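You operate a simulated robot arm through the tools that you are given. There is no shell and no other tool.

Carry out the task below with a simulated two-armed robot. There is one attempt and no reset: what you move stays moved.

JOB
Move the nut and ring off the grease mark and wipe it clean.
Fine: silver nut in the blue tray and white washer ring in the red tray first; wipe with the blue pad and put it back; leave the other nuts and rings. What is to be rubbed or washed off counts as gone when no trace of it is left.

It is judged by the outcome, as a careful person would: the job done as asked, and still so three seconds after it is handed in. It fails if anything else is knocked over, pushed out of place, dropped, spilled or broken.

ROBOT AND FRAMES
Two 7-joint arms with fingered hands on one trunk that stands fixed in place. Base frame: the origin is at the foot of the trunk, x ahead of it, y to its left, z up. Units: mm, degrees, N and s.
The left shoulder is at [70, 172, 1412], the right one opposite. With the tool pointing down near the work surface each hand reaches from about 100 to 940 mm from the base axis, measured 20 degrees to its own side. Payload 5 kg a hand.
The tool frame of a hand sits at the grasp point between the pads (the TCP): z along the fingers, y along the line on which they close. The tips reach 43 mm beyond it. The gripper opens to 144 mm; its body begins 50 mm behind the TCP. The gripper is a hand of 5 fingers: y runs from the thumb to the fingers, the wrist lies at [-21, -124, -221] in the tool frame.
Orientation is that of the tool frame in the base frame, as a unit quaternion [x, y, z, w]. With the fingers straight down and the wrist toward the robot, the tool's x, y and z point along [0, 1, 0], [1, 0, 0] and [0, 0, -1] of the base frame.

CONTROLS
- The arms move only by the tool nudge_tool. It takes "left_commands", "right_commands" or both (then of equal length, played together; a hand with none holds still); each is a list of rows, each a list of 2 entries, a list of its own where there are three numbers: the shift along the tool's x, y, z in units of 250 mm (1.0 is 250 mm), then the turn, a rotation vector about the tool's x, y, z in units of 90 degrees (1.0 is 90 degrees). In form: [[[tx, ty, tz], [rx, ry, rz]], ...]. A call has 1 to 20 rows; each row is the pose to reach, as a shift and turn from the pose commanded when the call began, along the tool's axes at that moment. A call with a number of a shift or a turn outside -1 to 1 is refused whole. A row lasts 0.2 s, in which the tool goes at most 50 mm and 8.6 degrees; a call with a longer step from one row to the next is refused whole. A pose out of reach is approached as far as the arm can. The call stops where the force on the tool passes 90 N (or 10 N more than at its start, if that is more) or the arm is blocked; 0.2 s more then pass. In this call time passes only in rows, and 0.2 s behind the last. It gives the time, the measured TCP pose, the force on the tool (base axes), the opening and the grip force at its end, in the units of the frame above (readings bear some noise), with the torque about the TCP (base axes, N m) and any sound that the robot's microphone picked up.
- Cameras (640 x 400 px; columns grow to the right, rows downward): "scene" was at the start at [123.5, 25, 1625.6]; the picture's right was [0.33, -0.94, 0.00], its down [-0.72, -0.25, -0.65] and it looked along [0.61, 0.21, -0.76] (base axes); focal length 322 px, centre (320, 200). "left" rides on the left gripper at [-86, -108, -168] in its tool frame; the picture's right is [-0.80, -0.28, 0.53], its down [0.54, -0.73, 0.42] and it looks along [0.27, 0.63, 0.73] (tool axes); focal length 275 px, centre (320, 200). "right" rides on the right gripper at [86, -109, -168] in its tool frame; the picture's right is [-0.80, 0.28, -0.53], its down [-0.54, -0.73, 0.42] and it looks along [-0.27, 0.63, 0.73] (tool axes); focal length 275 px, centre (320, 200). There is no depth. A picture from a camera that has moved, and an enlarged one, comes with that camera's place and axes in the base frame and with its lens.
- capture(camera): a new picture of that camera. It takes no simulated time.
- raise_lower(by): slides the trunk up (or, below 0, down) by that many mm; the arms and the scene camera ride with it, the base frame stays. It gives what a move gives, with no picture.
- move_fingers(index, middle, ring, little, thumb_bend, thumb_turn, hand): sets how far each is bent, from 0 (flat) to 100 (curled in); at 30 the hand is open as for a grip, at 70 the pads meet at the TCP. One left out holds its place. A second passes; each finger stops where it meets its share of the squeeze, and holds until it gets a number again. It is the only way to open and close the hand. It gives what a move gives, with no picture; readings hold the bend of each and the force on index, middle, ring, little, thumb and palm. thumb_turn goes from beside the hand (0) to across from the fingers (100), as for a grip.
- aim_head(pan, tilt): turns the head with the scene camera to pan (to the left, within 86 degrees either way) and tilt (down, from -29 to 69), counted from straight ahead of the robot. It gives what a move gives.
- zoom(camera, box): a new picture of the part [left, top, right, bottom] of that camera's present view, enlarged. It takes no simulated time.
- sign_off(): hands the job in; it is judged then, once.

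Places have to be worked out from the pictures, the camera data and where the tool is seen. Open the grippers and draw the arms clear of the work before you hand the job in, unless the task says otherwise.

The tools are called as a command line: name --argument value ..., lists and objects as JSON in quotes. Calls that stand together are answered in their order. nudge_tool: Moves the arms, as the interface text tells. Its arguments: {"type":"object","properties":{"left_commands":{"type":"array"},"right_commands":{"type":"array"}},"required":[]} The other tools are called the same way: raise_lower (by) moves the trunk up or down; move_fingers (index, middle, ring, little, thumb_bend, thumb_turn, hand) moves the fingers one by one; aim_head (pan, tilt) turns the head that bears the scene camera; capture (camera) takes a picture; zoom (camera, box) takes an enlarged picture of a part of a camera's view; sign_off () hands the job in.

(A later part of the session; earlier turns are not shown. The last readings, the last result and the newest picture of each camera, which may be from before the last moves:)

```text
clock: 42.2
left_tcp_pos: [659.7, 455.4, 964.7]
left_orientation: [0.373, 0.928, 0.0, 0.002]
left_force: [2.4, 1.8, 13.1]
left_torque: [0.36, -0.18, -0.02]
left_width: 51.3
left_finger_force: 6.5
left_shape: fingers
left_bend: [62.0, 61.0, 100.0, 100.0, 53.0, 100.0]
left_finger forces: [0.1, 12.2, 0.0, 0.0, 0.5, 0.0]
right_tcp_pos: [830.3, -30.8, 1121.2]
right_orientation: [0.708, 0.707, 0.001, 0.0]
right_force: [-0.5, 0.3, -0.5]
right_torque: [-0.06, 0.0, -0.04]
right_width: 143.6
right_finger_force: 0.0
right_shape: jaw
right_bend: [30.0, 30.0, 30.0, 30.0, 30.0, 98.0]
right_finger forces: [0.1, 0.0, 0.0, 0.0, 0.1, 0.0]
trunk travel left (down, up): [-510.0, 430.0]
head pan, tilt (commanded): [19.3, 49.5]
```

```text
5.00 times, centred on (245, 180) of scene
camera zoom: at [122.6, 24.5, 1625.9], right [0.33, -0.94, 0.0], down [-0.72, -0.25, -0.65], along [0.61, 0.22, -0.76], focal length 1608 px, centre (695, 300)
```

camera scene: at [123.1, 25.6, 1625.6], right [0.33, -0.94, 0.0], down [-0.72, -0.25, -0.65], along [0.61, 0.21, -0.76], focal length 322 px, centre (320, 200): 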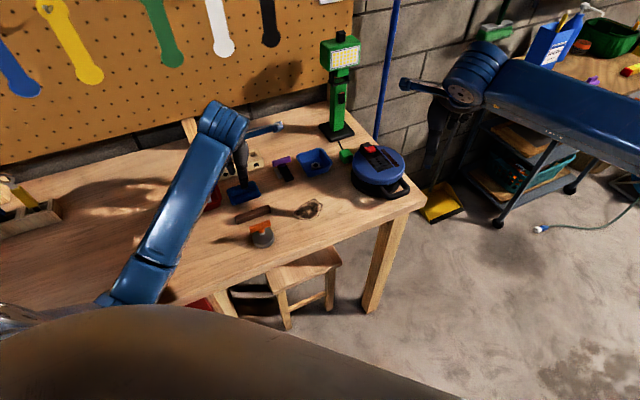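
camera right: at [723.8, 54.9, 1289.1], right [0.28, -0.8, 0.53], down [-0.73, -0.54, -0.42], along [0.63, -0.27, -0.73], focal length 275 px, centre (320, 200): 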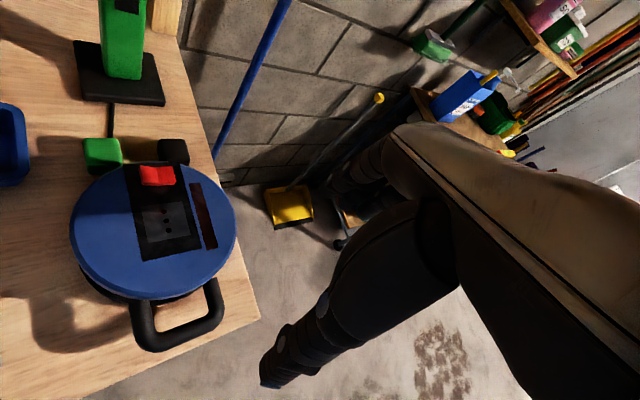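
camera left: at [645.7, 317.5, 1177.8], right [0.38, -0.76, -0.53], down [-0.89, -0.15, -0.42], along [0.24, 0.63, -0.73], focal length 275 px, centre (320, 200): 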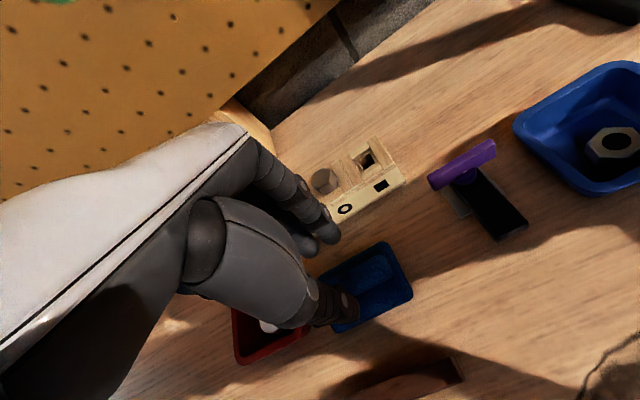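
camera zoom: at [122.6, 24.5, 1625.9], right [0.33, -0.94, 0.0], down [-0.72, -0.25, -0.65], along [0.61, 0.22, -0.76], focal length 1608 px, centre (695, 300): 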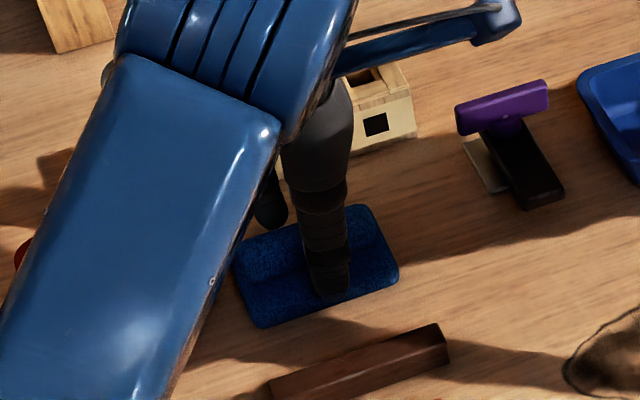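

The middle fingertip lightly touches the pad's ledge (12 N), so the height is right. I raise 2 mm, bring the thumb in first, then close on the ridge.

nudge_tool --left_commands '[[[0, 0, -0.008], [0, 0, 0]], [[0, 0, -0.008], [0, 0, 0]]]'

move_fingers --hand "left" --thumb_bend 62

zoom --camera "left" --box '[240, 160, 410, 330]'

```text
clock: 42.8
left_tcp_pos: [658.9, 454.7, 965.4]
left_orientation: [0.375, 0.927, 0.0, 0.001]
left_force: [1.9, 1.5, 5.7]
left_torque: [0.19, -0.15, -0.04]
left_width: 51.0
left_finger_force: 3.4
left_shape: fingers
left_bend: [62.0, 61.0, 100.0, 100.0, 53.0, 100.0]
left_finger forces: [0.0, 6.3, 0.0, 0.0, 0.0, 0.1]
right_tcp_pos: [833.1, -30.6, 1122.0]
right_orientation: [0.707, 0.707, 0.0, 0.0]
right_force: [-0.6, 1.0, 0.4]
right_torque: [0.02, -0.01, 0.03]
right_width: 143.5
right_finger_force: 0.1
right_shape: jaw
right_bend: [30.0, 30.0, 30.0, 30.0, 30.0, 98.0]
right_finger forces: [0.0, 0.0, 0.0, 0.0, 0.0, 0.0]
trunk travel left (down, up): [-510.0, 430.0]
head pan, tilt (commanded): [19.3, 49.5]
```

```text
clock: 43.8
left_tcp_pos: [658.8, 453.8, 965.7]
left_orientation: [0.375, 0.927, -0.001, 0.0]
left_force: [0.8, -0.6, 4.4]
left_torque: [0.11, -0.07, -0.03]
left_width: 38.4
left_finger_force: 3.3
left_shape: fingers
left_bend: [62.0, 61.0, 100.0, 100.0, 61.0, 100.0]
left_finger forces: [0.1, 4.9, 0.0, 0.1, 1.8, 0.0]
right_tcp_pos: [831.7, -31.1, 1121.9]
right_orientation: [0.707, 0.707, 0.0, 0.0]
right_force: [-0.4, 0.1, 0.6]
right_torque: [0.01, 0.02, 0.02]
right_width: 143.8
right_finger_force: 0.0
right_shape: jaw
right_bend: [30.0, 30.0, 30.0, 30.0, 30.0, 98.0]
right_finger forces: [0.1, 0.1, 0.1, 0.0, 0.0, 0.0]
trunk travel left (down, up): [-510.0, 430.0]
head pan, tilt (commanded): [19.3, 49.5]
```

```text
2.35 times, centred on (325, 245) of left
camera zoom: at [645.6, 317.1, 1132.3], right [0.38, -0.76, -0.53], down [-0.89, -0.15, -0.42], along [0.24, 0.63, -0.73], focal length 648 px, centre (308, 94)
```

zoom: 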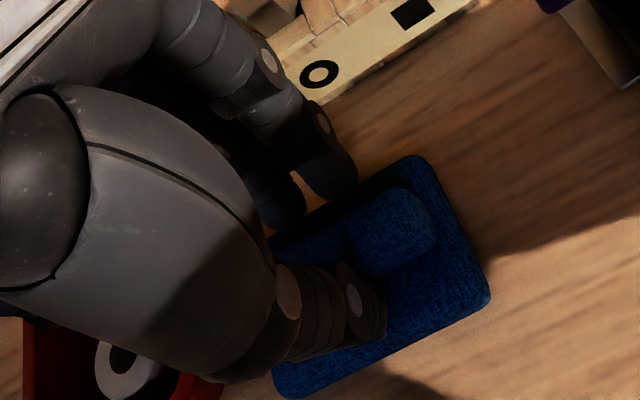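

The thumb now just touches the ridge. I close index, middle and thumb to grip it.

move_fingers --hand "left" --index 72 --middle 72 --thumb_bend 72

zoom --camera "left" --box '[240, 160, 410, 330]'

zoom --camera "scene" --box '[200, 140, 290, 220]'

```text
clock: 44.8
left_tcp_pos: [658.7, 454.9, 965.1]
left_orientation: [0.374, 0.927, -0.001, 0.0]
left_force: [-0.7, 0.7, -0.3]
left_torque: [-0.08, 0.04, -0.04]
left_width: 24.2
left_finger_force: 15.4
left_shape: fingers
left_bend: [71.0, 67.0, 100.0, 100.0, 65.0, 100.0]
left_finger forces: [9.0, 6.8, 0.0, 0.1, 14.9, 0.0]
right_tcp_pos: [832.7, -31.0, 1120.4]
right_orientation: [0.707, 0.707, 0.0, 0.0]
right_force: [-0.1, 0.6, -0.9]
right_torque: [-0.02, 0.0, -0.03]
right_width: 143.7
right_finger_force: 0.0
right_shape: jaw
right_bend: [30.0, 30.0, 30.0, 30.0, 30.0, 98.0]
right_finger forces: [0.0, 0.0, 0.0, 0.0, 0.0, 0.0]
trunk travel left (down, up): [-510.0, 430.0]
head pan, tilt (commanded): [19.3, 49.5]
```

```text
2.35 times, centred on (325, 245) of left
camera zoom: at [645.7, 317.4, 1132.2], right [0.38, -0.76, -0.53], down [-0.89, -0.15, -0.42], along [0.24, 0.63, -0.73], focal length 648 px, centre (308, 94)
```

zoom: 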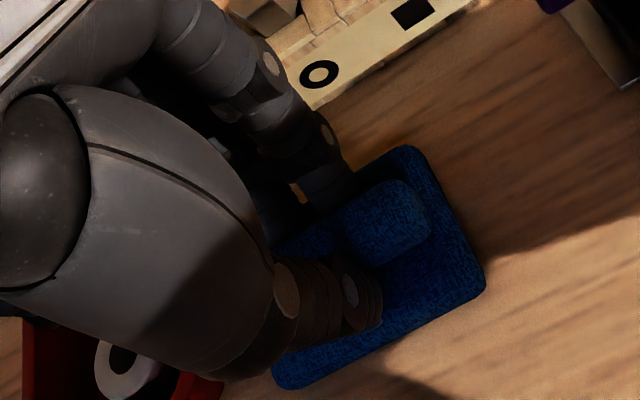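

```text
5.00 times, centred on (245, 180) of scene
camera zoom: at [123.4, 24.8, 1625.6], right [0.33, -0.94, 0.0], down [-0.72, -0.25, -0.65], along [0.61, 0.22, -0.76], focal length 1608 px, centre (695, 300)
```

zoom: 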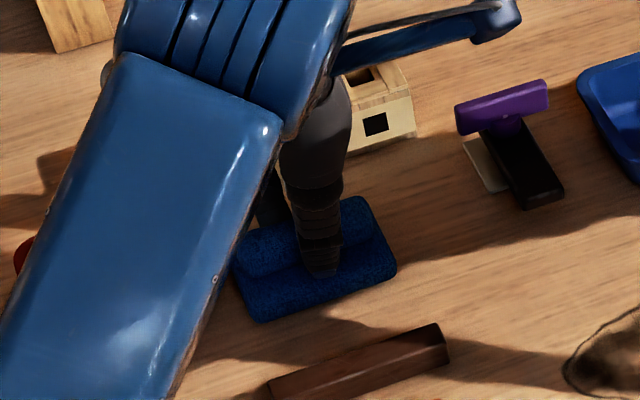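

The pad is gripped (index 9, middle 7, thumb 15 N). I lift 40 mm, check the hold, and look at the uncovered mark.

nudge_tool --left_commands '[[[0, 0, -0.02], [0, 0, 0]], [[0, 0, -0.06], [0, 0, 0]], [[0, 0, -0.11], [0, 0, 0]], [[0, 0, -0.16], [0, 0, 0]], [[0, 0, -0.16], [0, 0, 0]]]'

zoom --camera "left" --box '[240, 160, 410, 330]'

zoom --camera "scene" --box '[285, 185, 335, 225]'

zoom --camera "scene" --box '[200, 140, 290, 220]'

```text
clock: 46.0
left_tcp_pos: [660.2, 455.5, 1003.7]
left_orientation: [0.375, 0.927, -0.001, 0.001]
left_force: [0.5, 0.0, -0.2]
left_torque: [0.02, -0.02, 0.02]
left_width: 23.9
left_finger_force: 16.5
left_shape: fingers
left_bend: [71.0, 67.0, 100.0, 100.0, 65.0, 100.0]
left_finger forces: [10.2, 6.6, 0.1, 0.0, 14.7, 0.0]
right_tcp_pos: [832.2, -29.9, 1120.7]
right_orientation: [0.708, 0.707, 0.001, 0.0]
right_force: [-1.5, -0.1, 0.2]
right_torque: [0.01, 0.03, 0.02]
right_width: 143.6
right_finger_force: 0.1
right_shape: jaw
right_bend: [30.0, 30.0, 30.0, 30.0, 30.0, 98.0]
right_finger forces: [0.0, 0.0, 0.0, 0.0, 0.1, 0.1]
trunk travel left (down, up): [-510.0, 430.0]
head pan, tilt (commanded): [19.3, 49.5]
```

```text
2.35 times, centred on (325, 245) of left
camera zoom: at [646.5, 318.2, 1171.6], right [0.38, -0.76, -0.53], down [-0.89, -0.15, -0.42], along [0.24, 0.63, -0.73], focal length 648 px, centre (308, 94)
```

zoom: 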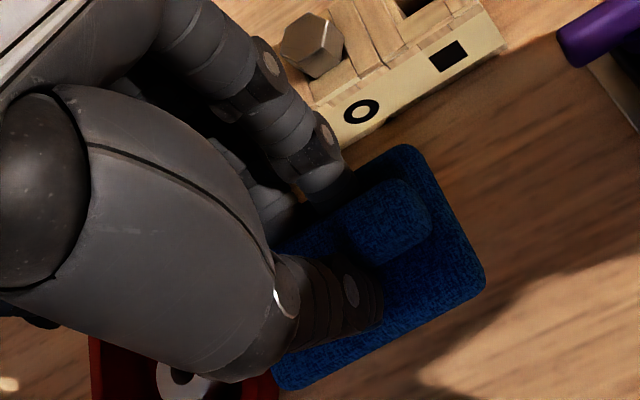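

```text
10.00 times, centred on (310, 205) of scene
camera zoom: at [123.5, 25.2, 1625.6], right [0.33, -0.94, 0.0], down [-0.72, -0.25, -0.65], along [0.61, 0.21, -0.76], focal length 3215 px, centre (420, 150)
```

zoom: 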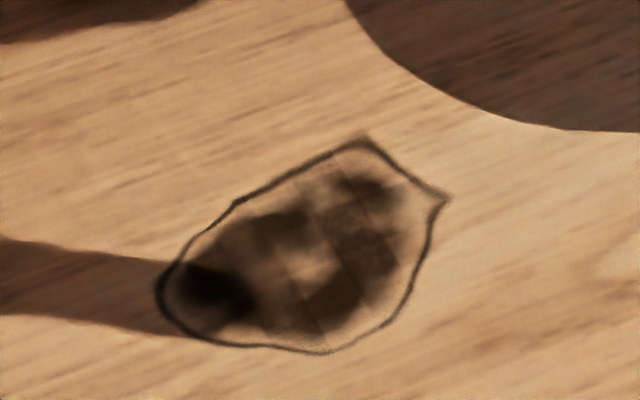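

```text
5.00 times, centred on (245, 180) of scene
camera zoom: at [123.5, 25.2, 1625.6], right [0.33, -0.94, 0.0], down [-0.72, -0.25, -0.65], along [0.61, 0.21, -0.76], focal length 1608 px, centre (695, 300)
```

zoom: 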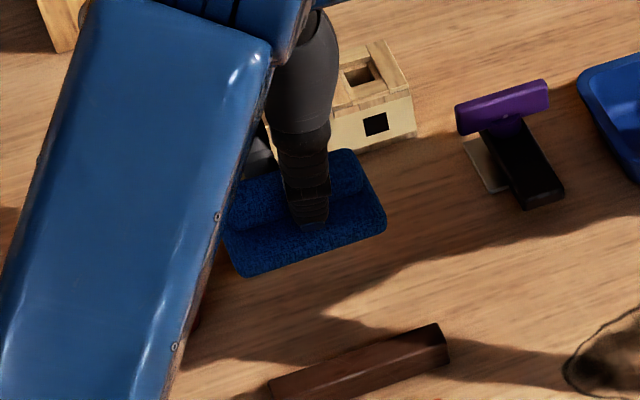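

The pad is held level, its centre at tool (5, −2). The mark spans about x 620–710, y 215–285, so I carry the pad over its middle (665, 250), turning to heading 0° on the way.

nudge_tool --left_commands '[[[0, 0, -0.06], [0, 0, 0]], [[-0.06, -0.058, -0.064], [0, 0, 0.051]], [[-0.121, -0.117, -0.064], [0, 0, 0.102]], [[-0.181, -0.175, -0.064], [0, 0, 0.153]], [[-0.242, -0.234, -0.064], [0, 0, 0.204]], [[-0.302, -0.292, -0.064], [0, 0, 0.256]], [[-0.362, -0.35, -0.064], [0, 0, 0.307]], [[-0.423, -0.409, -0.064], [0, 0, 0.358]], [[-0.483, -0.467, -0.064], [0, 0, 0.409]], [[-0.544, -0.526, -0.064], [0, 0, 0.46]], [[-0.604, -0.584, -0.064], [0, 0, 0.511]], [[-0.604, -0.584, -0.064], [0, 0, 0.511]]]'

capture --camera "left"

capture --camera "scene"

```text
clock: 48.6
left_tcp_pos: [665.2, 244.6, 1022.2]
left_orientation: [0.707, 0.707, 0.0, 0.002]
left_force: [0.0, 0.1, -1.0]
left_torque: [0.01, 0.0, 0.01]
left_width: 24.0
left_finger_force: 15.4
left_shape: fingers
left_bend: [71.0, 67.0, 100.0, 100.0, 65.0, 100.0]
left_finger forces: [10.1, 6.6, 0.1, 0.1, 14.7, 0.0]
right_tcp_pos: [831.8, -31.2, 1119.9]
right_orientation: [0.707, 0.707, 0.0, -0.001]
right_force: [-0.8, 0.5, 0.0]
right_torque: [-0.01, 0.0, 0.01]
right_width: 143.5
right_finger_force: 0.0
right_shape: jaw
right_bend: [30.0, 30.0, 30.0, 30.0, 30.0, 98.0]
right_finger forces: [0.0, 0.0, 0.0, 0.0, 0.1, 0.1]
trunk travel left (down, up): [-510.0, 430.0]
head pan, tilt (commanded): [19.3, 49.5]
```

```text
taken
camera left: at [557.3, 159.5, 1188.6], right [-0.28, -0.8, -0.53], down [-0.73, 0.54, -0.43], along [0.63, 0.27, -0.73], focal length 275 px, centre (320, 200)
```

left: 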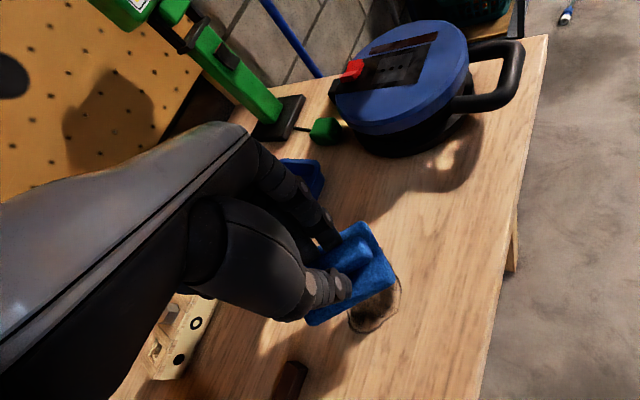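

```text
taken
camera scene: at [123.6, 25.2, 1625.6], right [0.33, -0.94, 0.0], down [-0.72, -0.25, -0.65], along [0.61, 0.21, -0.76], focal length 322 px, centre (320, 200)
```

scene: 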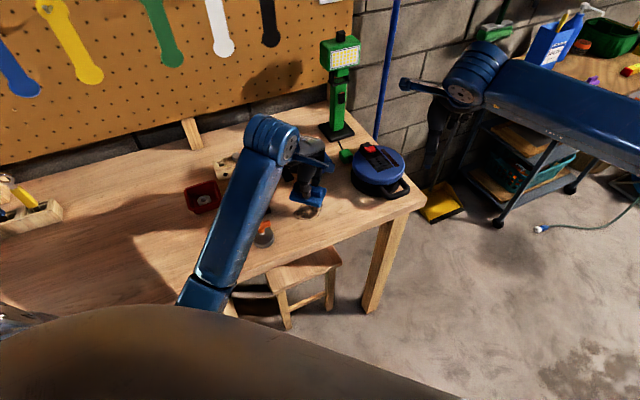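

The pad is over the mark at heading 0. I lower it until it meets the table and read the contact force.

nudge_tool --left_commands '[[[0, 0, 0.08], [0, 0, 0]], [[0, 0, 0.15], [0, 0, 0]], [[0, 0, 0.2], [0, 0, 0]], [[0, 0, 0.224], [0, 0, 0]], [[0, 0, 0.236], [0, 0, 0]], [[0, 0, 0.236], [0, 0, 0]]]'

zoom --camera "left" --box '[260, 180, 440, 340]'

zoom --camera "scene" --box '[260, 140, 360, 230]'

```text
clock: 50.0
left_tcp_pos: [665.9, 244.2, 963.9]
left_orientation: [0.707, 0.708, 0.001, 0.003]
left_force: [0.5, 1.5, 18.8]
left_torque: [-0.12, 0.65, -0.03]
left_width: 24.1
left_finger_force: 23.1
left_shape: fingers
left_bend: [71.0, 67.0, 100.0, 100.0, 65.0, 100.0]
left_finger forces: [10.3, 7.7, 0.0, 0.0, 28.8, 0.1]
right_tcp_pos: [829.8, -31.0, 1121.2]
right_orientation: [0.707, 0.708, 0.0, 0.001]
right_force: [0.0, -0.1, 0.2]
right_torque: [0.0, -0.01, 0.0]
right_width: 143.9
right_finger_force: 0.1
right_shape: jaw
right_bend: [30.0, 30.0, 30.0, 30.0, 30.0, 98.0]
right_finger forces: [0.0, 0.0, 0.0, 0.0, 0.0, 0.0]
trunk travel left (down, up): [-510.0, 430.0]
head pan, tilt (commanded): [19.3, 49.5]
```

```text
2.50 times, centred on (350, 260) of left
camera zoom: at [557.0, 158.9, 1131.0], right [-0.28, -0.8, -0.53], down [-0.72, 0.54, -0.43], along [0.63, 0.27, -0.73], focal length 688 px, centre (245, 50)
```

zoom: 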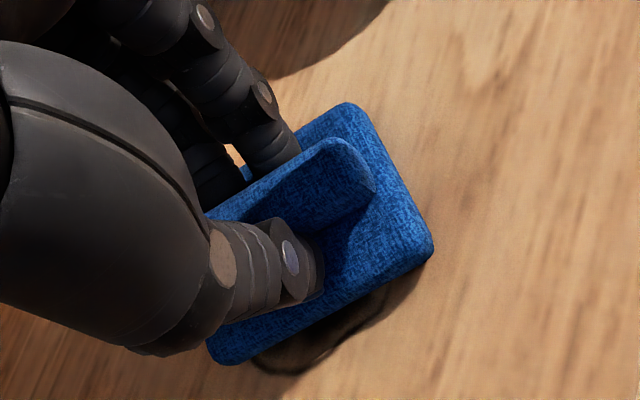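

```text
4.44 times, centred on (310, 185) of scene
camera zoom: at [122.1, 24.4, 1626.0], right [0.33, -0.94, 0.0], down [-0.72, -0.25, -0.65], along [0.61, 0.22, -0.76], focal length 1429 px, centre (364, 267)
```

zoom: 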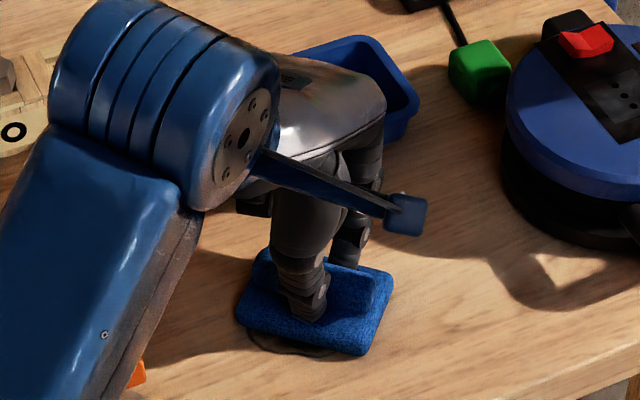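

Contact is about 19 N and the pad sits centred on the mark, covering x 634–694, y 206–292. I rub back and forth along x with moderate strokes.

nudge_tool --left_commands '[[[0, -0.04, 0], [0, 0, 0]], [[0, -0.08, 0], [0, 0, 0]], [[0, -0.12, 0], [0, 0, 0]], [[0, -0.16, 0], [0, 0, 0]], [[0, -0.12, 0], [0, 0, 0]], [[0, -0.08, 0], [0, 0, 0]], [[0, -0.04, 0], [0, 0, 0]], [[0, 0, 0], [0, 0, 0]], [[0, 0.04, 0], [0, 0, 0]], [[0, 0.08, 0], [0, 0, 0]], [[0, 0.12, 0], [0, 0, 0]], [[0, 0.14, 0], [0, 0, 0]], [[0, 0.1, 0], [0, 0, 0]], [[0, 0.06, 0], [0, 0, 0]], [[0, 0.02, 0], [0, 0, 0]], [[0, -0.02, 0], [0, 0, 0]], [[0, -0.06, 0], [0, 0, 0]], [[0, -0.1, 0], [0, 0, 0]], [[0, -0.14, 0], [0, 0, 0]], [[0, -0.16, 0], [0, 0, 0]]]'

capture --camera "left"

zoom --camera "scene" --box '[260, 140, 360, 230]'

```text
clock: 54.2
left_tcp_pos: [625.2, 244.5, 963.5]
left_orientation: [0.707, 0.707, 0.001, 0.001]
left_force: [7.6, -1.3, 19.4]
left_torque: [-0.08, 0.03, -0.01]
left_width: 24.2
left_finger_force: 23.2
left_shape: fingers
left_bend: [71.0, 66.0, 100.0, 100.0, 66.0, 100.0]
left_finger forces: [11.9, 10.1, 0.0, 0.1, 24.2, 0.0]
right_tcp_pos: [832.3, -31.0, 1120.3]
right_orientation: [0.707, 0.707, 0.0, 0.0]
right_force: [0.6, -1.3, 0.2]
right_torque: [0.02, 0.01, 0.0]
right_width: 143.4
right_finger_force: 0.1
right_shape: jaw
right_bend: [30.0, 30.0, 30.0, 30.0, 30.0, 98.0]
right_finger forces: [0.1, 0.0, 0.0, 0.0, 0.0, 0.0]
trunk travel left (down, up): [-510.0, 430.0]
head pan, tilt (commanded): [19.3, 49.5]
```

```text
taken
camera left: at [516.7, 158.8, 1129.9], right [-0.28, -0.8, -0.53], down [-0.73, 0.54, -0.43], along [0.63, 0.27, -0.73], focal length 275 px, centre (320, 200)
```

left: 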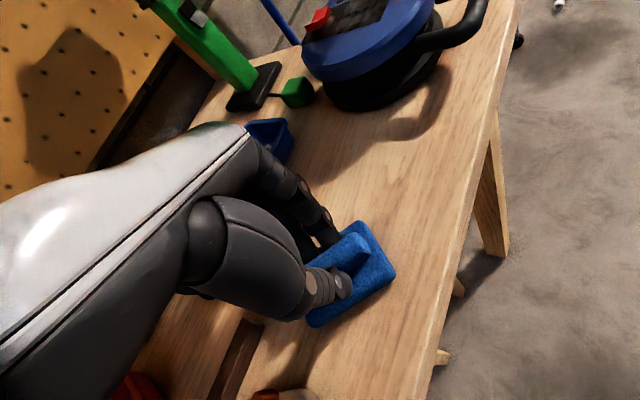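

```text
4.44 times, centred on (310, 185) of scene
camera zoom: at [122.6, 24.2, 1625.7], right [0.33, -0.94, 0.0], down [-0.72, -0.25, -0.65], along [0.61, 0.22, -0.76], focal length 1429 px, centre (364, 267)
```

zoom: 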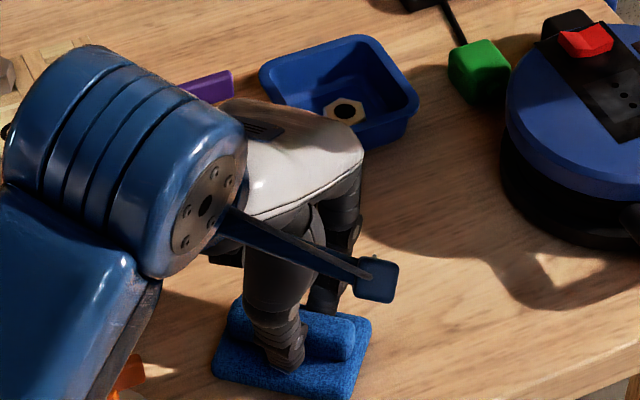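

The strip I rubbed looks clean. I repeat with sideways offsets of ±12 mm to cover the whole outline with margin.

nudge_tool --left_commands '[[[0.048, 0.02, 0], [0, 0, 0]], [[0.048, 0.068, 0], [0, 0, 0]], [[0.048, 0.116, 0], [0, 0, 0]], [[0.048, 0.164, 0], [0, 0, 0]], [[0.048, 0.212, 0], [0, 0, 0]], [[0.048, 0.26, 0], [0, 0, 0]], [[0.048, 0.288, 0], [0, 0, 0]], [[0, 0.288, 0], [0, 0, 0]], [[-0.048, 0.288, 0], [0, 0, 0]], [[-0.048, 0.24, 0], [0, 0, 0]], [[-0.048, 0.192, 0], [0, 0, 0]], [[-0.048, 0.144, 0], [0, 0, 0]], [[-0.048, 0.096, 0], [0, 0, 0]], [[-0.048, 0.048, 0], [0, 0, 0]], [[-0.048, 0, 0], [0, 0, 0]], [[0, 0, 0], [0, 0, 0]], [[0, 0.05, 0], [0, 0, 0]], [[0, 0.1, 0], [0, 0, 0]], [[0, 0.16, 0], [0, 0, 0]], [[0, 0.16, 0], [0, 0, 0]]]'

nudge_tool --left_commands '[[[0, 0, -0.05], [0, 0, 0]], [[0, 0, -0.15], [0, 0, 0]], [[0, -0.1, -0.25], [0, 0, 0]], [[0, -0.2, -0.32], [0, 0, 0]], [[0, -0.3, -0.36], [0, 0, 0]], [[0, -0.4, -0.4], [0, 0, 0]], [[0, -0.4, -0.4], [0, 0, 0]]]'

capture --camera "left"

zoom --camera "scene" --box '[285, 185, 335, 225]'

```text
clock: 58.4
left_tcp_pos: [666.0, 246.3, 963.3]
left_orientation: [0.707, 0.707, 0.0, 0.002]
left_force: [-3.6, 1.1, 10.9]
left_torque: [-0.02, 0.56, -0.03]
left_width: 24.3
left_finger_force: 20.8
left_shape: fingers
left_bend: [71.0, 71.0, 100.0, 100.0, 65.0, 100.0]
left_finger forces: [6.4, 5.8, 0.0, 0.0, 28.8, 0.1]
right_tcp_pos: [831.3, -30.5, 1121.4]
right_orientation: [0.707, 0.707, 0.001, 0.001]
right_force: [-0.5, 0.6, 0.2]
right_torque: [0.05, -0.01, 0.0]
right_width: 143.7
right_finger_force: 0.1
right_shape: jaw
right_bend: [30.0, 30.0, 30.0, 30.0, 30.0, 98.0]
right_finger forces: [0.0, 0.1, 0.0, 0.0, 0.1, 0.0]
trunk travel left (down, up): [-510.0, 430.0]
head pan, tilt (commanded): [19.3, 49.5]
```

```text
clock: 60.0
left_tcp_pos: [567.1, 246.6, 1062.0]
left_orientation: [0.707, 0.707, 0.0, 0.001]
left_force: [-0.6, -0.1, -0.5]
left_torque: [-0.01, 0.03, -0.01]
left_width: 24.2
left_finger_force: 14.9
left_shape: fingers
left_bend: [71.0, 71.0, 100.0, 100.0, 65.0, 100.0]
left_finger forces: [7.7, 6.5, 0.1, 0.1, 14.5, 0.1]
right_tcp_pos: [832.0, -29.4, 1120.8]
right_orientation: [0.707, 0.707, 0.0, 0.0]
right_force: [0.3, -0.5, 0.2]
right_torque: [-0.01, 0.02, 0.06]
right_width: 143.4
right_finger_force: 0.1
right_shape: jaw
right_bend: [30.0, 30.0, 30.0, 30.0, 30.0, 98.0]
right_finger forces: [0.1, 0.0, 0.1, 0.1, 0.0, 0.0]
trunk travel left (down, up): [-510.0, 430.0]
head pan, tilt (commanded): [19.3, 49.5]
```

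```text
taken
camera left: at [459.3, 160.5, 1228.7], right [-0.28, -0.8, -0.53], down [-0.73, 0.54, -0.42], along [0.63, 0.27, -0.73], focal length 275 px, centre (320, 200)
```

left: 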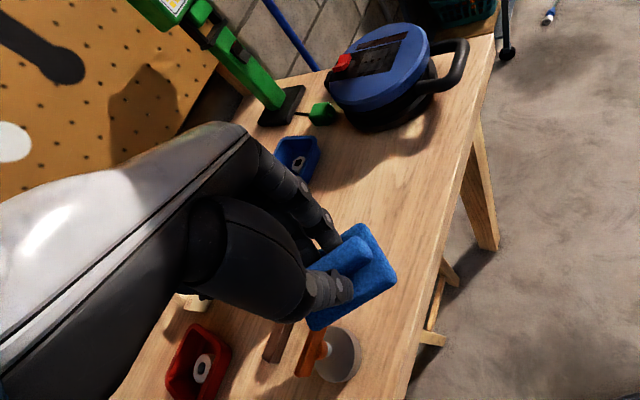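

```text
10.00 times, centred on (310, 205) of scene
camera zoom: at [124.3, 24.8, 1625.5], right [0.33, -0.94, 0.0], down [-0.72, -0.25, -0.65], along [0.61, 0.22, -0.76], focal length 3215 px, centre (420, 150)
```

zoom: 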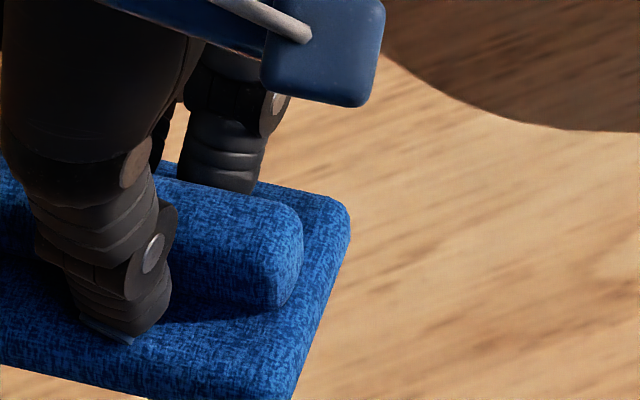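

The pad blocks the view of the mark. I move the hand aside to the left, staying high, and then inspect the spot.

nudge_tool --left_commands '[[[0.122, 0.03, 0], [0, 0, 0]], [[0.244, 0.06, 0], [0, 0, 0]], [[0.366, 0.09, 0], [0, 0, 0]], [[0.488, 0.12, 0], [0, 0, 0]], [[0.61, 0.14, 0], [0, 0, 0]], [[0.732, 0.15, 0], [0, 0, 0]], [[0.732, 0.15, 0], [0, 0, 0]]]'

zoom --camera "scene" --box '[285, 185, 335, 225]'

zoom --camera "scene" --box '[230, 140, 370, 240]'

capture --camera "left"

```text
clock: 61.6
left_tcp_pos: [603.5, 428.8, 1060.6]
left_orientation: [0.707, 0.707, 0.0, 0.001]
left_force: [-0.6, 1.7, -0.4]
left_torque: [0.03, 0.0, -0.01]
left_width: 23.9
left_finger_force: 14.8
left_shape: fingers
left_bend: [71.0, 71.0, 100.0, 100.0, 65.0, 100.0]
left_finger forces: [7.8, 6.5, 0.1, 0.0, 14.3, 0.1]
right_tcp_pos: [831.6, -31.2, 1120.1]
right_orientation: [0.707, 0.707, -0.001, -0.001]
right_force: [-0.2, 0.2, 0.2]
right_torque: [0.01, -0.02, -0.03]
right_width: 143.6
right_finger_force: 0.1
right_shape: jaw
right_bend: [30.0, 30.0, 30.0, 30.0, 30.0, 98.0]
right_finger forces: [0.0, 0.1, 0.1, 0.0, 0.0, 0.0]
trunk travel left (down, up): [-510.0, 430.0]
head pan, tilt (commanded): [19.3, 49.5]
```

```text
10.00 times, centred on (310, 205) of scene
camera zoom: at [123.7, 24.3, 1625.6], right [0.33, -0.94, 0.0], down [-0.72, -0.25, -0.65], along [0.61, 0.22, -0.76], focal length 3215 px, centre (420, 150)
```

zoom: 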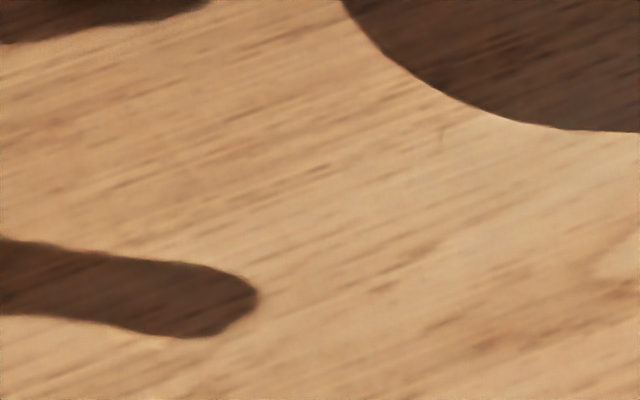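

```text
4.00 times, centred on (300, 190) of scene
camera zoom: at [123.7, 24.3, 1625.6], right [0.33, -0.94, 0.0], down [-0.72, -0.25, -0.65], along [0.61, 0.22, -0.76], focal length 1286 px, centre (400, 240)
```

zoom: 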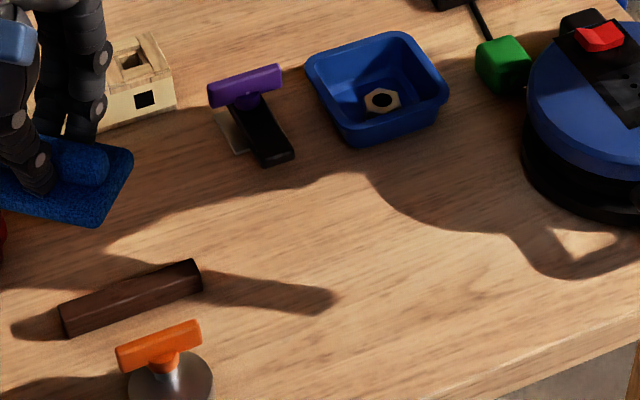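

```text
taken
camera left: at [496.0, 343.3, 1228.4], right [-0.28, -0.8, -0.53], down [-0.73, 0.54, -0.43], along [0.63, 0.27, -0.73], focal length 275 px, centre (320, 200)
```

left: 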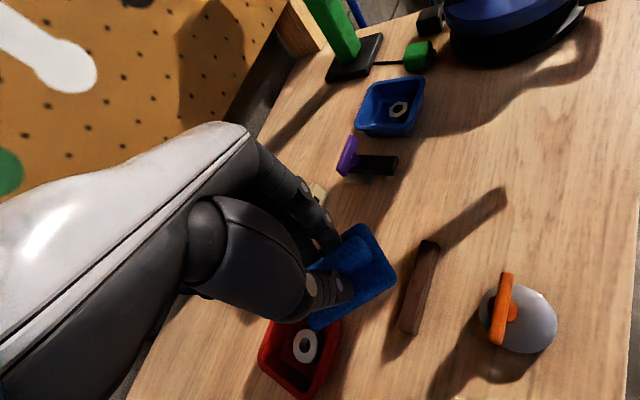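

The mark looks gone, except perhaps a tiny faint streak near (717, 226). I zoom in further on the whole area for leftover traces.

zoom --camera "scene" --box '[312, 190, 332, 204]'

zoom --camera "scene" --box '[290, 192, 314, 222]'

zoom --camera "left" --box '[440, 60, 560, 200]'

```text
16.00 times, centred on (322, 197) of scene
camera zoom: at [123.7, 24.3, 1625.6], right [0.33, -0.94, 0.0], down [-0.72, -0.25, -0.65], along [0.61, 0.22, -0.76], focal length 5144 px, centre (288, 248)
```

zoom: 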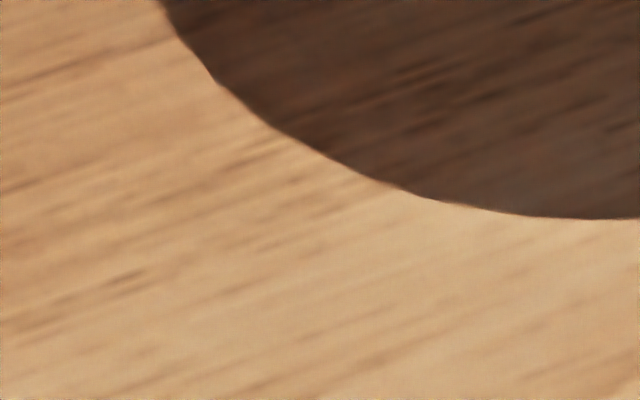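

```text
13.33 times, centred on (302, 207) of scene
camera zoom: at [123.7, 24.3, 1625.6], right [0.33, -0.94, 0.0], down [-0.72, -0.25, -0.65], along [0.61, 0.22, -0.76], focal length 4287 px, centre (560, 107)
```

zoom: 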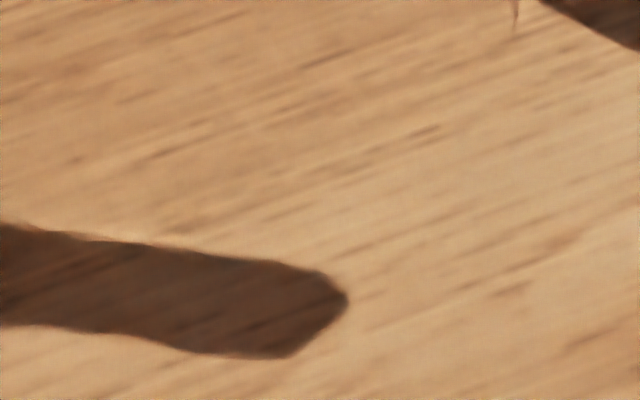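

```text
2.86 times, centred on (500, 130) of left
camera zoom: at [496.0, 343.3, 1228.4], right [-0.28, -0.8, -0.53], down [-0.73, 0.54, -0.43], along [0.63, 0.27, -0.73], focal length 786 px, centre (-194, 400)
```

zoom: 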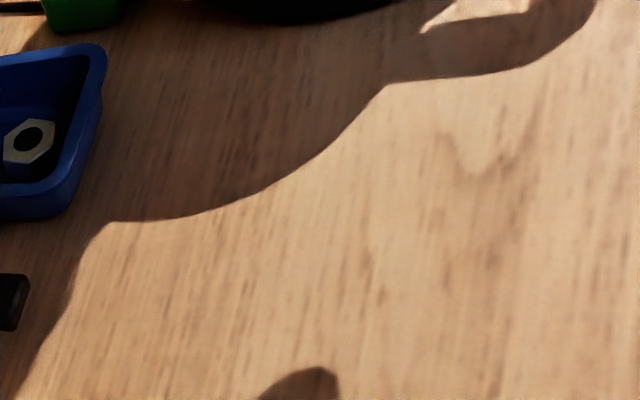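

The streak is not at a consistent place between zooms, so it is an image artefact. I check the mark's area from the hand camera as well, including the part in shadow.

zoom --camera "left" --box '[450, 120, 550, 220]'

zoom --camera "scene" --box '[286, 200, 312, 220]'

zoom --camera "left" --box '[280, 200, 420, 340]'

```text
4.00 times, centred on (500, 170) of left
camera zoom: at [496.0, 343.3, 1228.4], right [-0.28, -0.8, -0.53], down [-0.73, 0.54, -0.43], along [0.63, 0.27, -0.73], focal length 1101 px, centre (-400, 320)
```

zoom: 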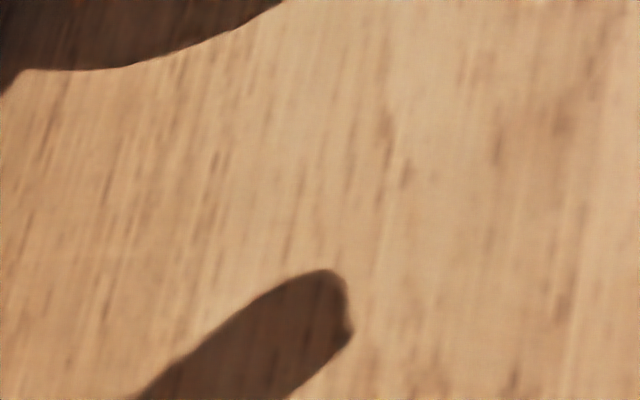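

```text
16.00 times, centred on (299, 210) of scene
camera zoom: at [123.7, 24.3, 1625.6], right [0.33, -0.94, 0.0], down [-0.72, -0.25, -0.65], along [0.61, 0.22, -0.76], focal length 5144 px, centre (656, 40)
```

zoom: 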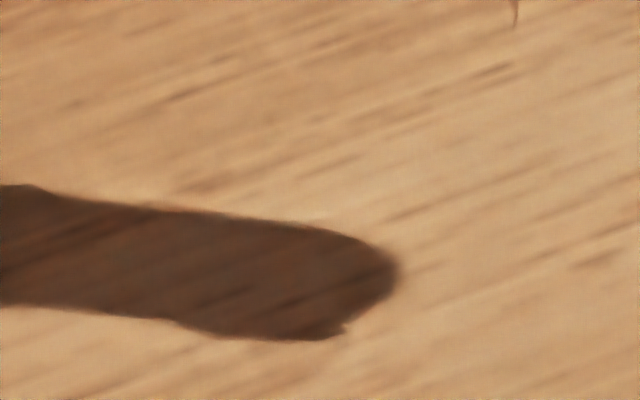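

```text
2.86 times, centred on (350, 270) of left
camera zoom: at [496.0, 343.3, 1228.4], right [-0.28, -0.8, -0.53], down [-0.73, 0.54, -0.43], along [0.63, 0.27, -0.73], focal length 786 px, centre (234, 0)
```

zoom: 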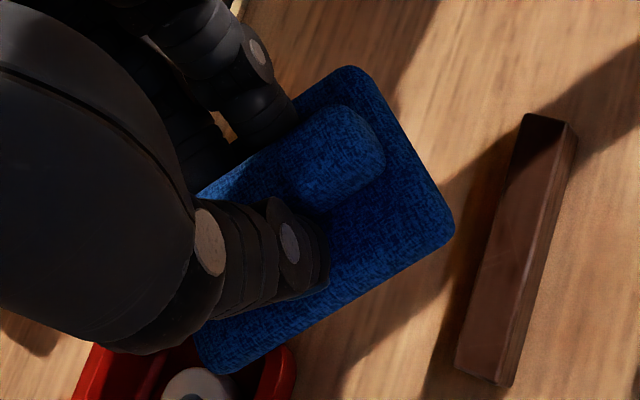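

The table is clean. The pad has turned about 5° in the grip, so I bring it back over its home spot (652, 454.5) at hand heading 40°, staying high, and then measure before setting down.

nudge_tool --left_commands '[[[0.013, 0.027, 0], [0, 0, -0.0555]], [[0.026, 0.054, 0], [0, 0, -0.111]], [[0.039, 0.081, 0], [0, 0, -0.1665]], [[0.052, 0.108, 0], [0, 0, -0.222]], [[0.065, 0.135, 0], [0, 0, -0.2775]], [[0.078, 0.162, 0], [0, 0, -0.333]], [[0.091, 0.189, 0], [0, 0, -0.3885]], [[0.103, 0.216, 0], [0, 0, -0.444]], [[0.103, 0.216, 0.1], [0, 0, -0.444]], [[0.103, 0.216, 0.202], [0, 0, -0.444]], [[0.103, 0.216, 0.202], [0, 0, -0.444]]]'

capture --camera "left"

zoom --camera "left" --box '[260, 180, 430, 340]'

zoom --camera "scene" --box '[200, 140, 290, 220]'

```text
clock: 64.0
left_tcp_pos: [658.2, 453.7, 1011.9]
left_orientation: [0.423, 0.906, -0.001, 0.002]
left_force: [-0.8, -0.1, 0.4]
left_torque: [-0.01, -0.02, 0.03]
left_width: 24.2
left_finger_force: 14.2
left_shape: fingers
left_bend: [71.0, 71.0, 100.0, 100.0, 65.0, 100.0]
left_finger forces: [7.7, 6.4, 0.0, 0.0, 14.3, 0.0]
right_tcp_pos: [833.0, -30.7, 1120.7]
right_orientation: [0.707, 0.707, 0.0, -0.001]
right_force: [0.1, 0.4, 0.2]
right_torque: [-0.04, 0.0, -0.02]
right_width: 143.6
right_finger_force: 0.0
right_shape: jaw
right_bend: [30.0, 30.0, 30.0, 30.0, 30.0, 98.0]
right_finger forces: [0.0, 0.1, 0.0, 0.0, 0.0, 0.1]
trunk travel left (down, up): [-510.0, 430.0]
head pan, tilt (commanded): [19.3, 49.5]
```

```text
taken
camera left: at [630.7, 318.2, 1178.3], right [0.3, -0.79, -0.53], down [-0.9, -0.05, -0.42], along [0.31, 0.61, -0.73], focal length 275 px, centre (320, 200)
```

left: 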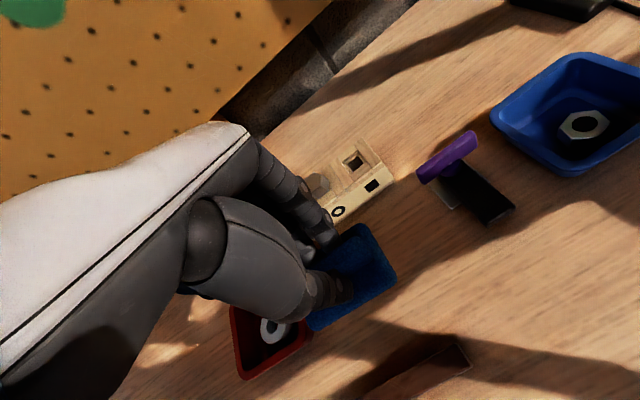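

```text
2.50 times, centred on (345, 260) of left
camera zoom: at [630.7, 318.2, 1178.3], right [0.3, -0.79, -0.53], down [-0.9, -0.05, -0.42], along [0.31, 0.61, -0.73], focal length 688 px, centre (258, 50)
```

zoom: 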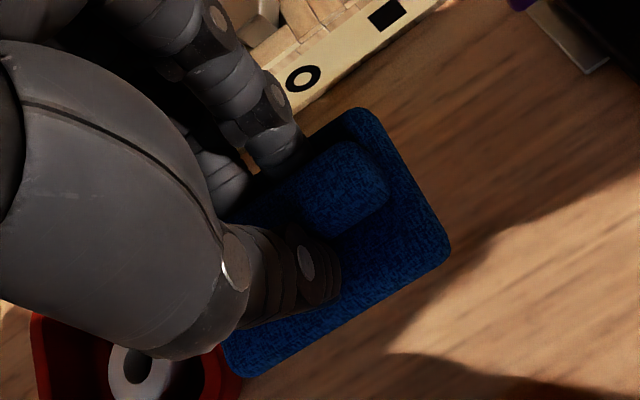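

```text
5.00 times, centred on (245, 180) of scene
camera zoom: at [123.9, 24.8, 1625.6], right [0.33, -0.94, 0.0], down [-0.72, -0.25, -0.65], along [0.61, 0.21, -0.76], focal length 1608 px, centre (695, 300)
```

zoom: 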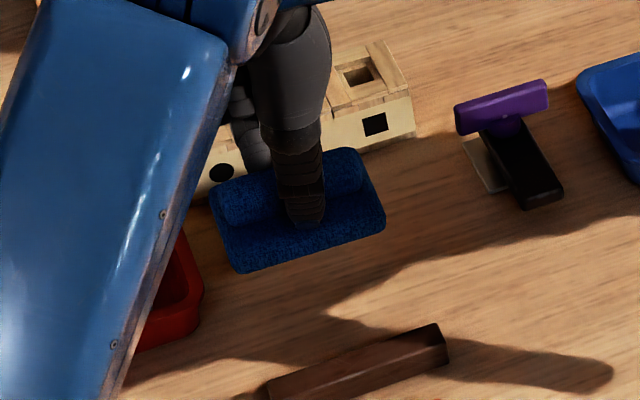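

The measured pad centre (651, 454.5) matches its original spot, but it is ~2.5° short in rotation. I turn 2.5° and lower until the pad rests on the table.

nudge_tool --left_commands '[[[0, 0.002, 0.05], [0, 0, -0.028]], [[0, 0.002, 0.1], [0, 0, -0.028]], [[0, 0.002, 0.145], [0, 0, -0.028]], [[0, 0.002, 0.175], [0, 0, -0.028]], [[0, 0.002, 0.187], [0, 0, -0.028]], [[0, 0.002, 0.187], [0, 0, -0.028]]]'

zoom --camera "left" --box '[240, 160, 410, 330]'

zoom --camera "scene" --box '[200, 140, 290, 220]'

```text
clock: 65.4
left_tcp_pos: [657.6, 454.4, 965.7]
left_orientation: [0.403, 0.915, 0.0, 0.001]
left_force: [-0.1, 0.7, -0.6]
left_torque: [-0.02, -0.01, -0.01]
left_width: 24.1
left_finger_force: 14.0
left_shape: fingers
left_bend: [71.0, 71.0, 100.0, 100.0, 65.0, 100.0]
left_finger forces: [7.8, 6.4, 0.1, 0.1, 14.2, 0.0]
right_tcp_pos: [832.1, -30.5, 1120.6]
right_orientation: [0.707, 0.707, 0.0, 0.0]
right_force: [0.2, 0.0, -0.6]
right_torque: [0.0, 0.05, 0.01]
right_width: 143.3
right_finger_force: 0.0
right_shape: jaw
right_bend: [30.0, 30.0, 30.0, 30.0, 30.0, 98.0]
right_finger forces: [0.0, 0.1, 0.0, 0.1, 0.0, 0.1]
trunk travel left (down, up): [-510.0, 430.0]
head pan, tilt (commanded): [19.3, 49.5]
```

```text
2.35 times, centred on (325, 245) of left
camera zoom: at [637.2, 318.5, 1132.0], right [0.33, -0.78, -0.53], down [-0.9, -0.09, -0.42], along [0.28, 0.62, -0.73], focal length 648 px, centre (308, 94)
```

zoom: 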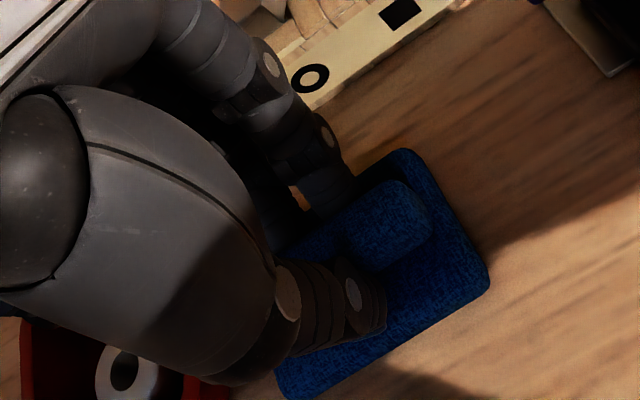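

```text
5.00 times, centred on (245, 180) of scene
camera zoom: at [123.6, 25.0, 1625.6], right [0.33, -0.94, 0.0], down [-0.72, -0.25, -0.65], along [0.61, 0.21, -0.76], focal length 1608 px, centre (695, 300)
```

zoom: 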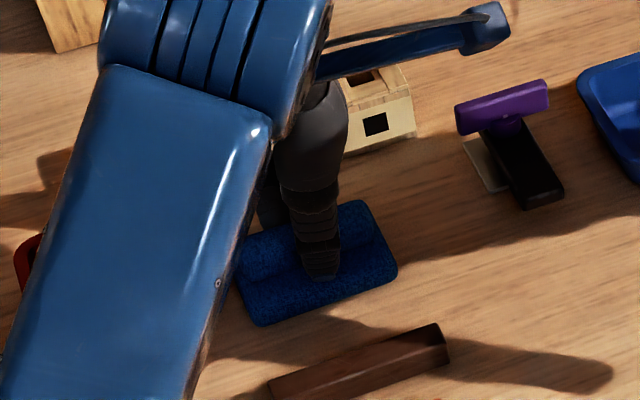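

No contact yet: the pad is about a millimetre above the table and ~3 mm too far out compared with the first picture. I shift 2.5 mm back and lower until light contact.

nudge_tool --left_commands '[[[0, -0.01, 0.002], [0, 0, 0]], [[0, -0.01, 0.008], [0, 0, 0]], [[0, -0.01, 0.008], [0, 0, 0]]]'

zoom --camera "scene" --box '[200, 140, 290, 220]'

```text
clock: 66.2
left_tcp_pos: [657.3, 452.1, 963.7]
left_orientation: [0.403, 0.915, 0.0, 0.002]
left_force: [0.9, -0.4, 5.8]
left_torque: [-0.17, 0.14, -0.01]
left_width: 24.2
left_finger_force: 17.5
left_shape: fingers
left_bend: [71.0, 71.0, 100.0, 100.0, 65.0, 100.0]
left_finger forces: [8.0, 6.8, 0.0, 0.0, 19.5, 0.0]
right_tcp_pos: [831.2, -31.4, 1121.0]
right_orientation: [0.707, 0.707, 0.0, 0.0]
right_force: [-0.4, -0.2, 0.9]
right_torque: [0.03, -0.02, -0.01]
right_width: 143.3
right_finger_force: 0.0
right_shape: jaw
right_bend: [30.0, 30.0, 30.0, 30.0, 30.0, 98.0]
right_finger forces: [0.1, 0.0, 0.1, 0.0, 0.0, 0.0]
trunk travel left (down, up): [-510.0, 430.0]
head pan, tilt (commanded): [19.3, 49.5]
```

```text
5.00 times, centred on (245, 180) of scene
camera zoom: at [123.1, 24.6, 1625.8], right [0.33, -0.94, 0.0], down [-0.72, -0.25, -0.65], along [0.61, 0.22, -0.76], focal length 1608 px, centre (695, 300)
```

zoom: 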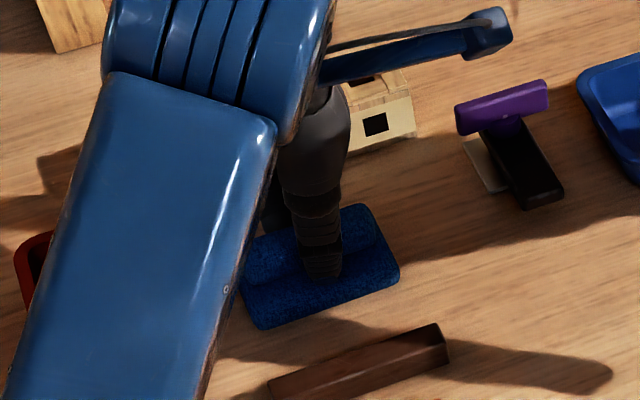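

The pad's outline now matches its original place and contact is light (6 N). I loosen the grip slightly, then rise a bit before opening further.

move_fingers --hand "left" --index 66 --middle 66 --thumb_bend 62

nudge_tool --left_commands '[[[0, 0, -0.008], [0, 0, 0]], [[0, 0, -0.016], [0, 0, 0]]]'

zoom --camera "scene" --box '[200, 140, 290, 220]'

zoom --camera "left" --box '[240, 160, 410, 330]'

```text
clock: 67.2
left_tcp_pos: [657.4, 452.7, 965.3]
left_orientation: [0.402, 0.915, 0.0, 0.001]
left_force: [0.3, -1.5, 11.8]
left_torque: [-0.39, 0.2, 0.04]
left_width: 28.4
left_finger_force: 8.1
left_shape: fingers
left_bend: [66.0, 66.0, 100.0, 100.0, 62.0, 100.0]
left_finger forces: [0.0, 0.1, 0.0, 0.0, 15.2, 0.1]
right_tcp_pos: [831.9, -31.0, 1122.0]
right_orientation: [0.707, 0.707, 0.0, 0.0]
right_force: [0.4, -0.1, -0.1]
right_torque: [-0.01, 0.01, -0.02]
right_width: 143.5
right_finger_force: 0.2
right_shape: jaw
right_bend: [30.0, 30.0, 30.0, 30.0, 30.0, 98.0]
right_finger forces: [0.0, 0.0, 0.0, 0.0, 0.0, 0.0]
trunk travel left (down, up): [-510.0, 430.0]
head pan, tilt (commanded): [19.3, 49.5]
```

```text
clock: 67.8
left_tcp_pos: [656.2, 453.3, 965.8]
left_orientation: [0.402, 0.916, -0.001, 0.0]
left_force: [-0.6, 0.3, -1.1]
left_torque: [0.0, -0.02, -0.02]
left_width: 29.1
left_finger_force: 0.3
left_shape: fingers
left_bend: [66.0, 66.0, 100.0, 100.0, 62.0, 100.0]
left_finger forces: [0.2, 0.0, 0.1, 0.0, 0.3, 0.0]
right_tcp_pos: [831.6, -30.5, 1119.5]
right_orientation: [0.707, 0.707, 0.0, 0.0]
right_force: [0.0, -0.4, 0.3]
right_torque: [0.01, 0.01, -0.01]
right_width: 143.6
right_finger_force: 0.1
right_shape: jaw
right_bend: [30.0, 30.0, 30.0, 30.0, 30.0, 98.0]
right_finger forces: [0.1, 0.0, 0.1, 0.0, 0.0, 0.1]
trunk travel left (down, up): [-510.0, 430.0]
head pan, tilt (commanded): [19.3, 49.5]
```

```text
5.00 times, centred on (245, 180) of scene
camera zoom: at [123.7, 25.1, 1625.4], right [0.33, -0.94, 0.0], down [-0.72, -0.25, -0.65], along [0.61, 0.22, -0.76], focal length 1608 px, centre (695, 300)
```

zoom: 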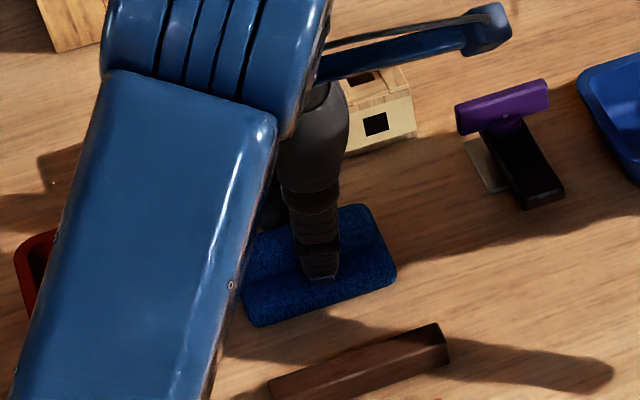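

```text
2.35 times, centred on (325, 245) of left
camera zoom: at [635.3, 316.8, 1133.2], right [0.33, -0.78, -0.53], down [-0.9, -0.09, -0.42], along [0.28, 0.62, -0.73], focal length 648 px, centre (308, 94)
```

zoom: 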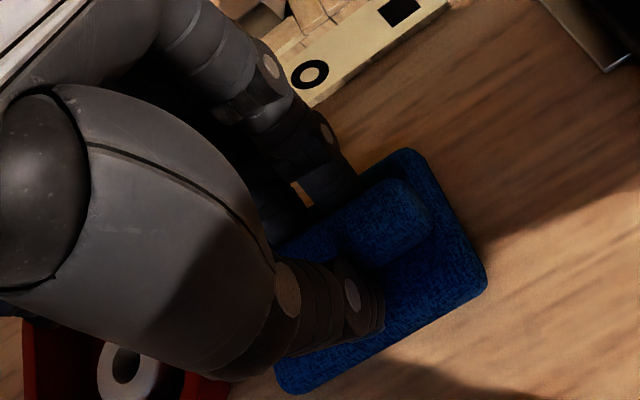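

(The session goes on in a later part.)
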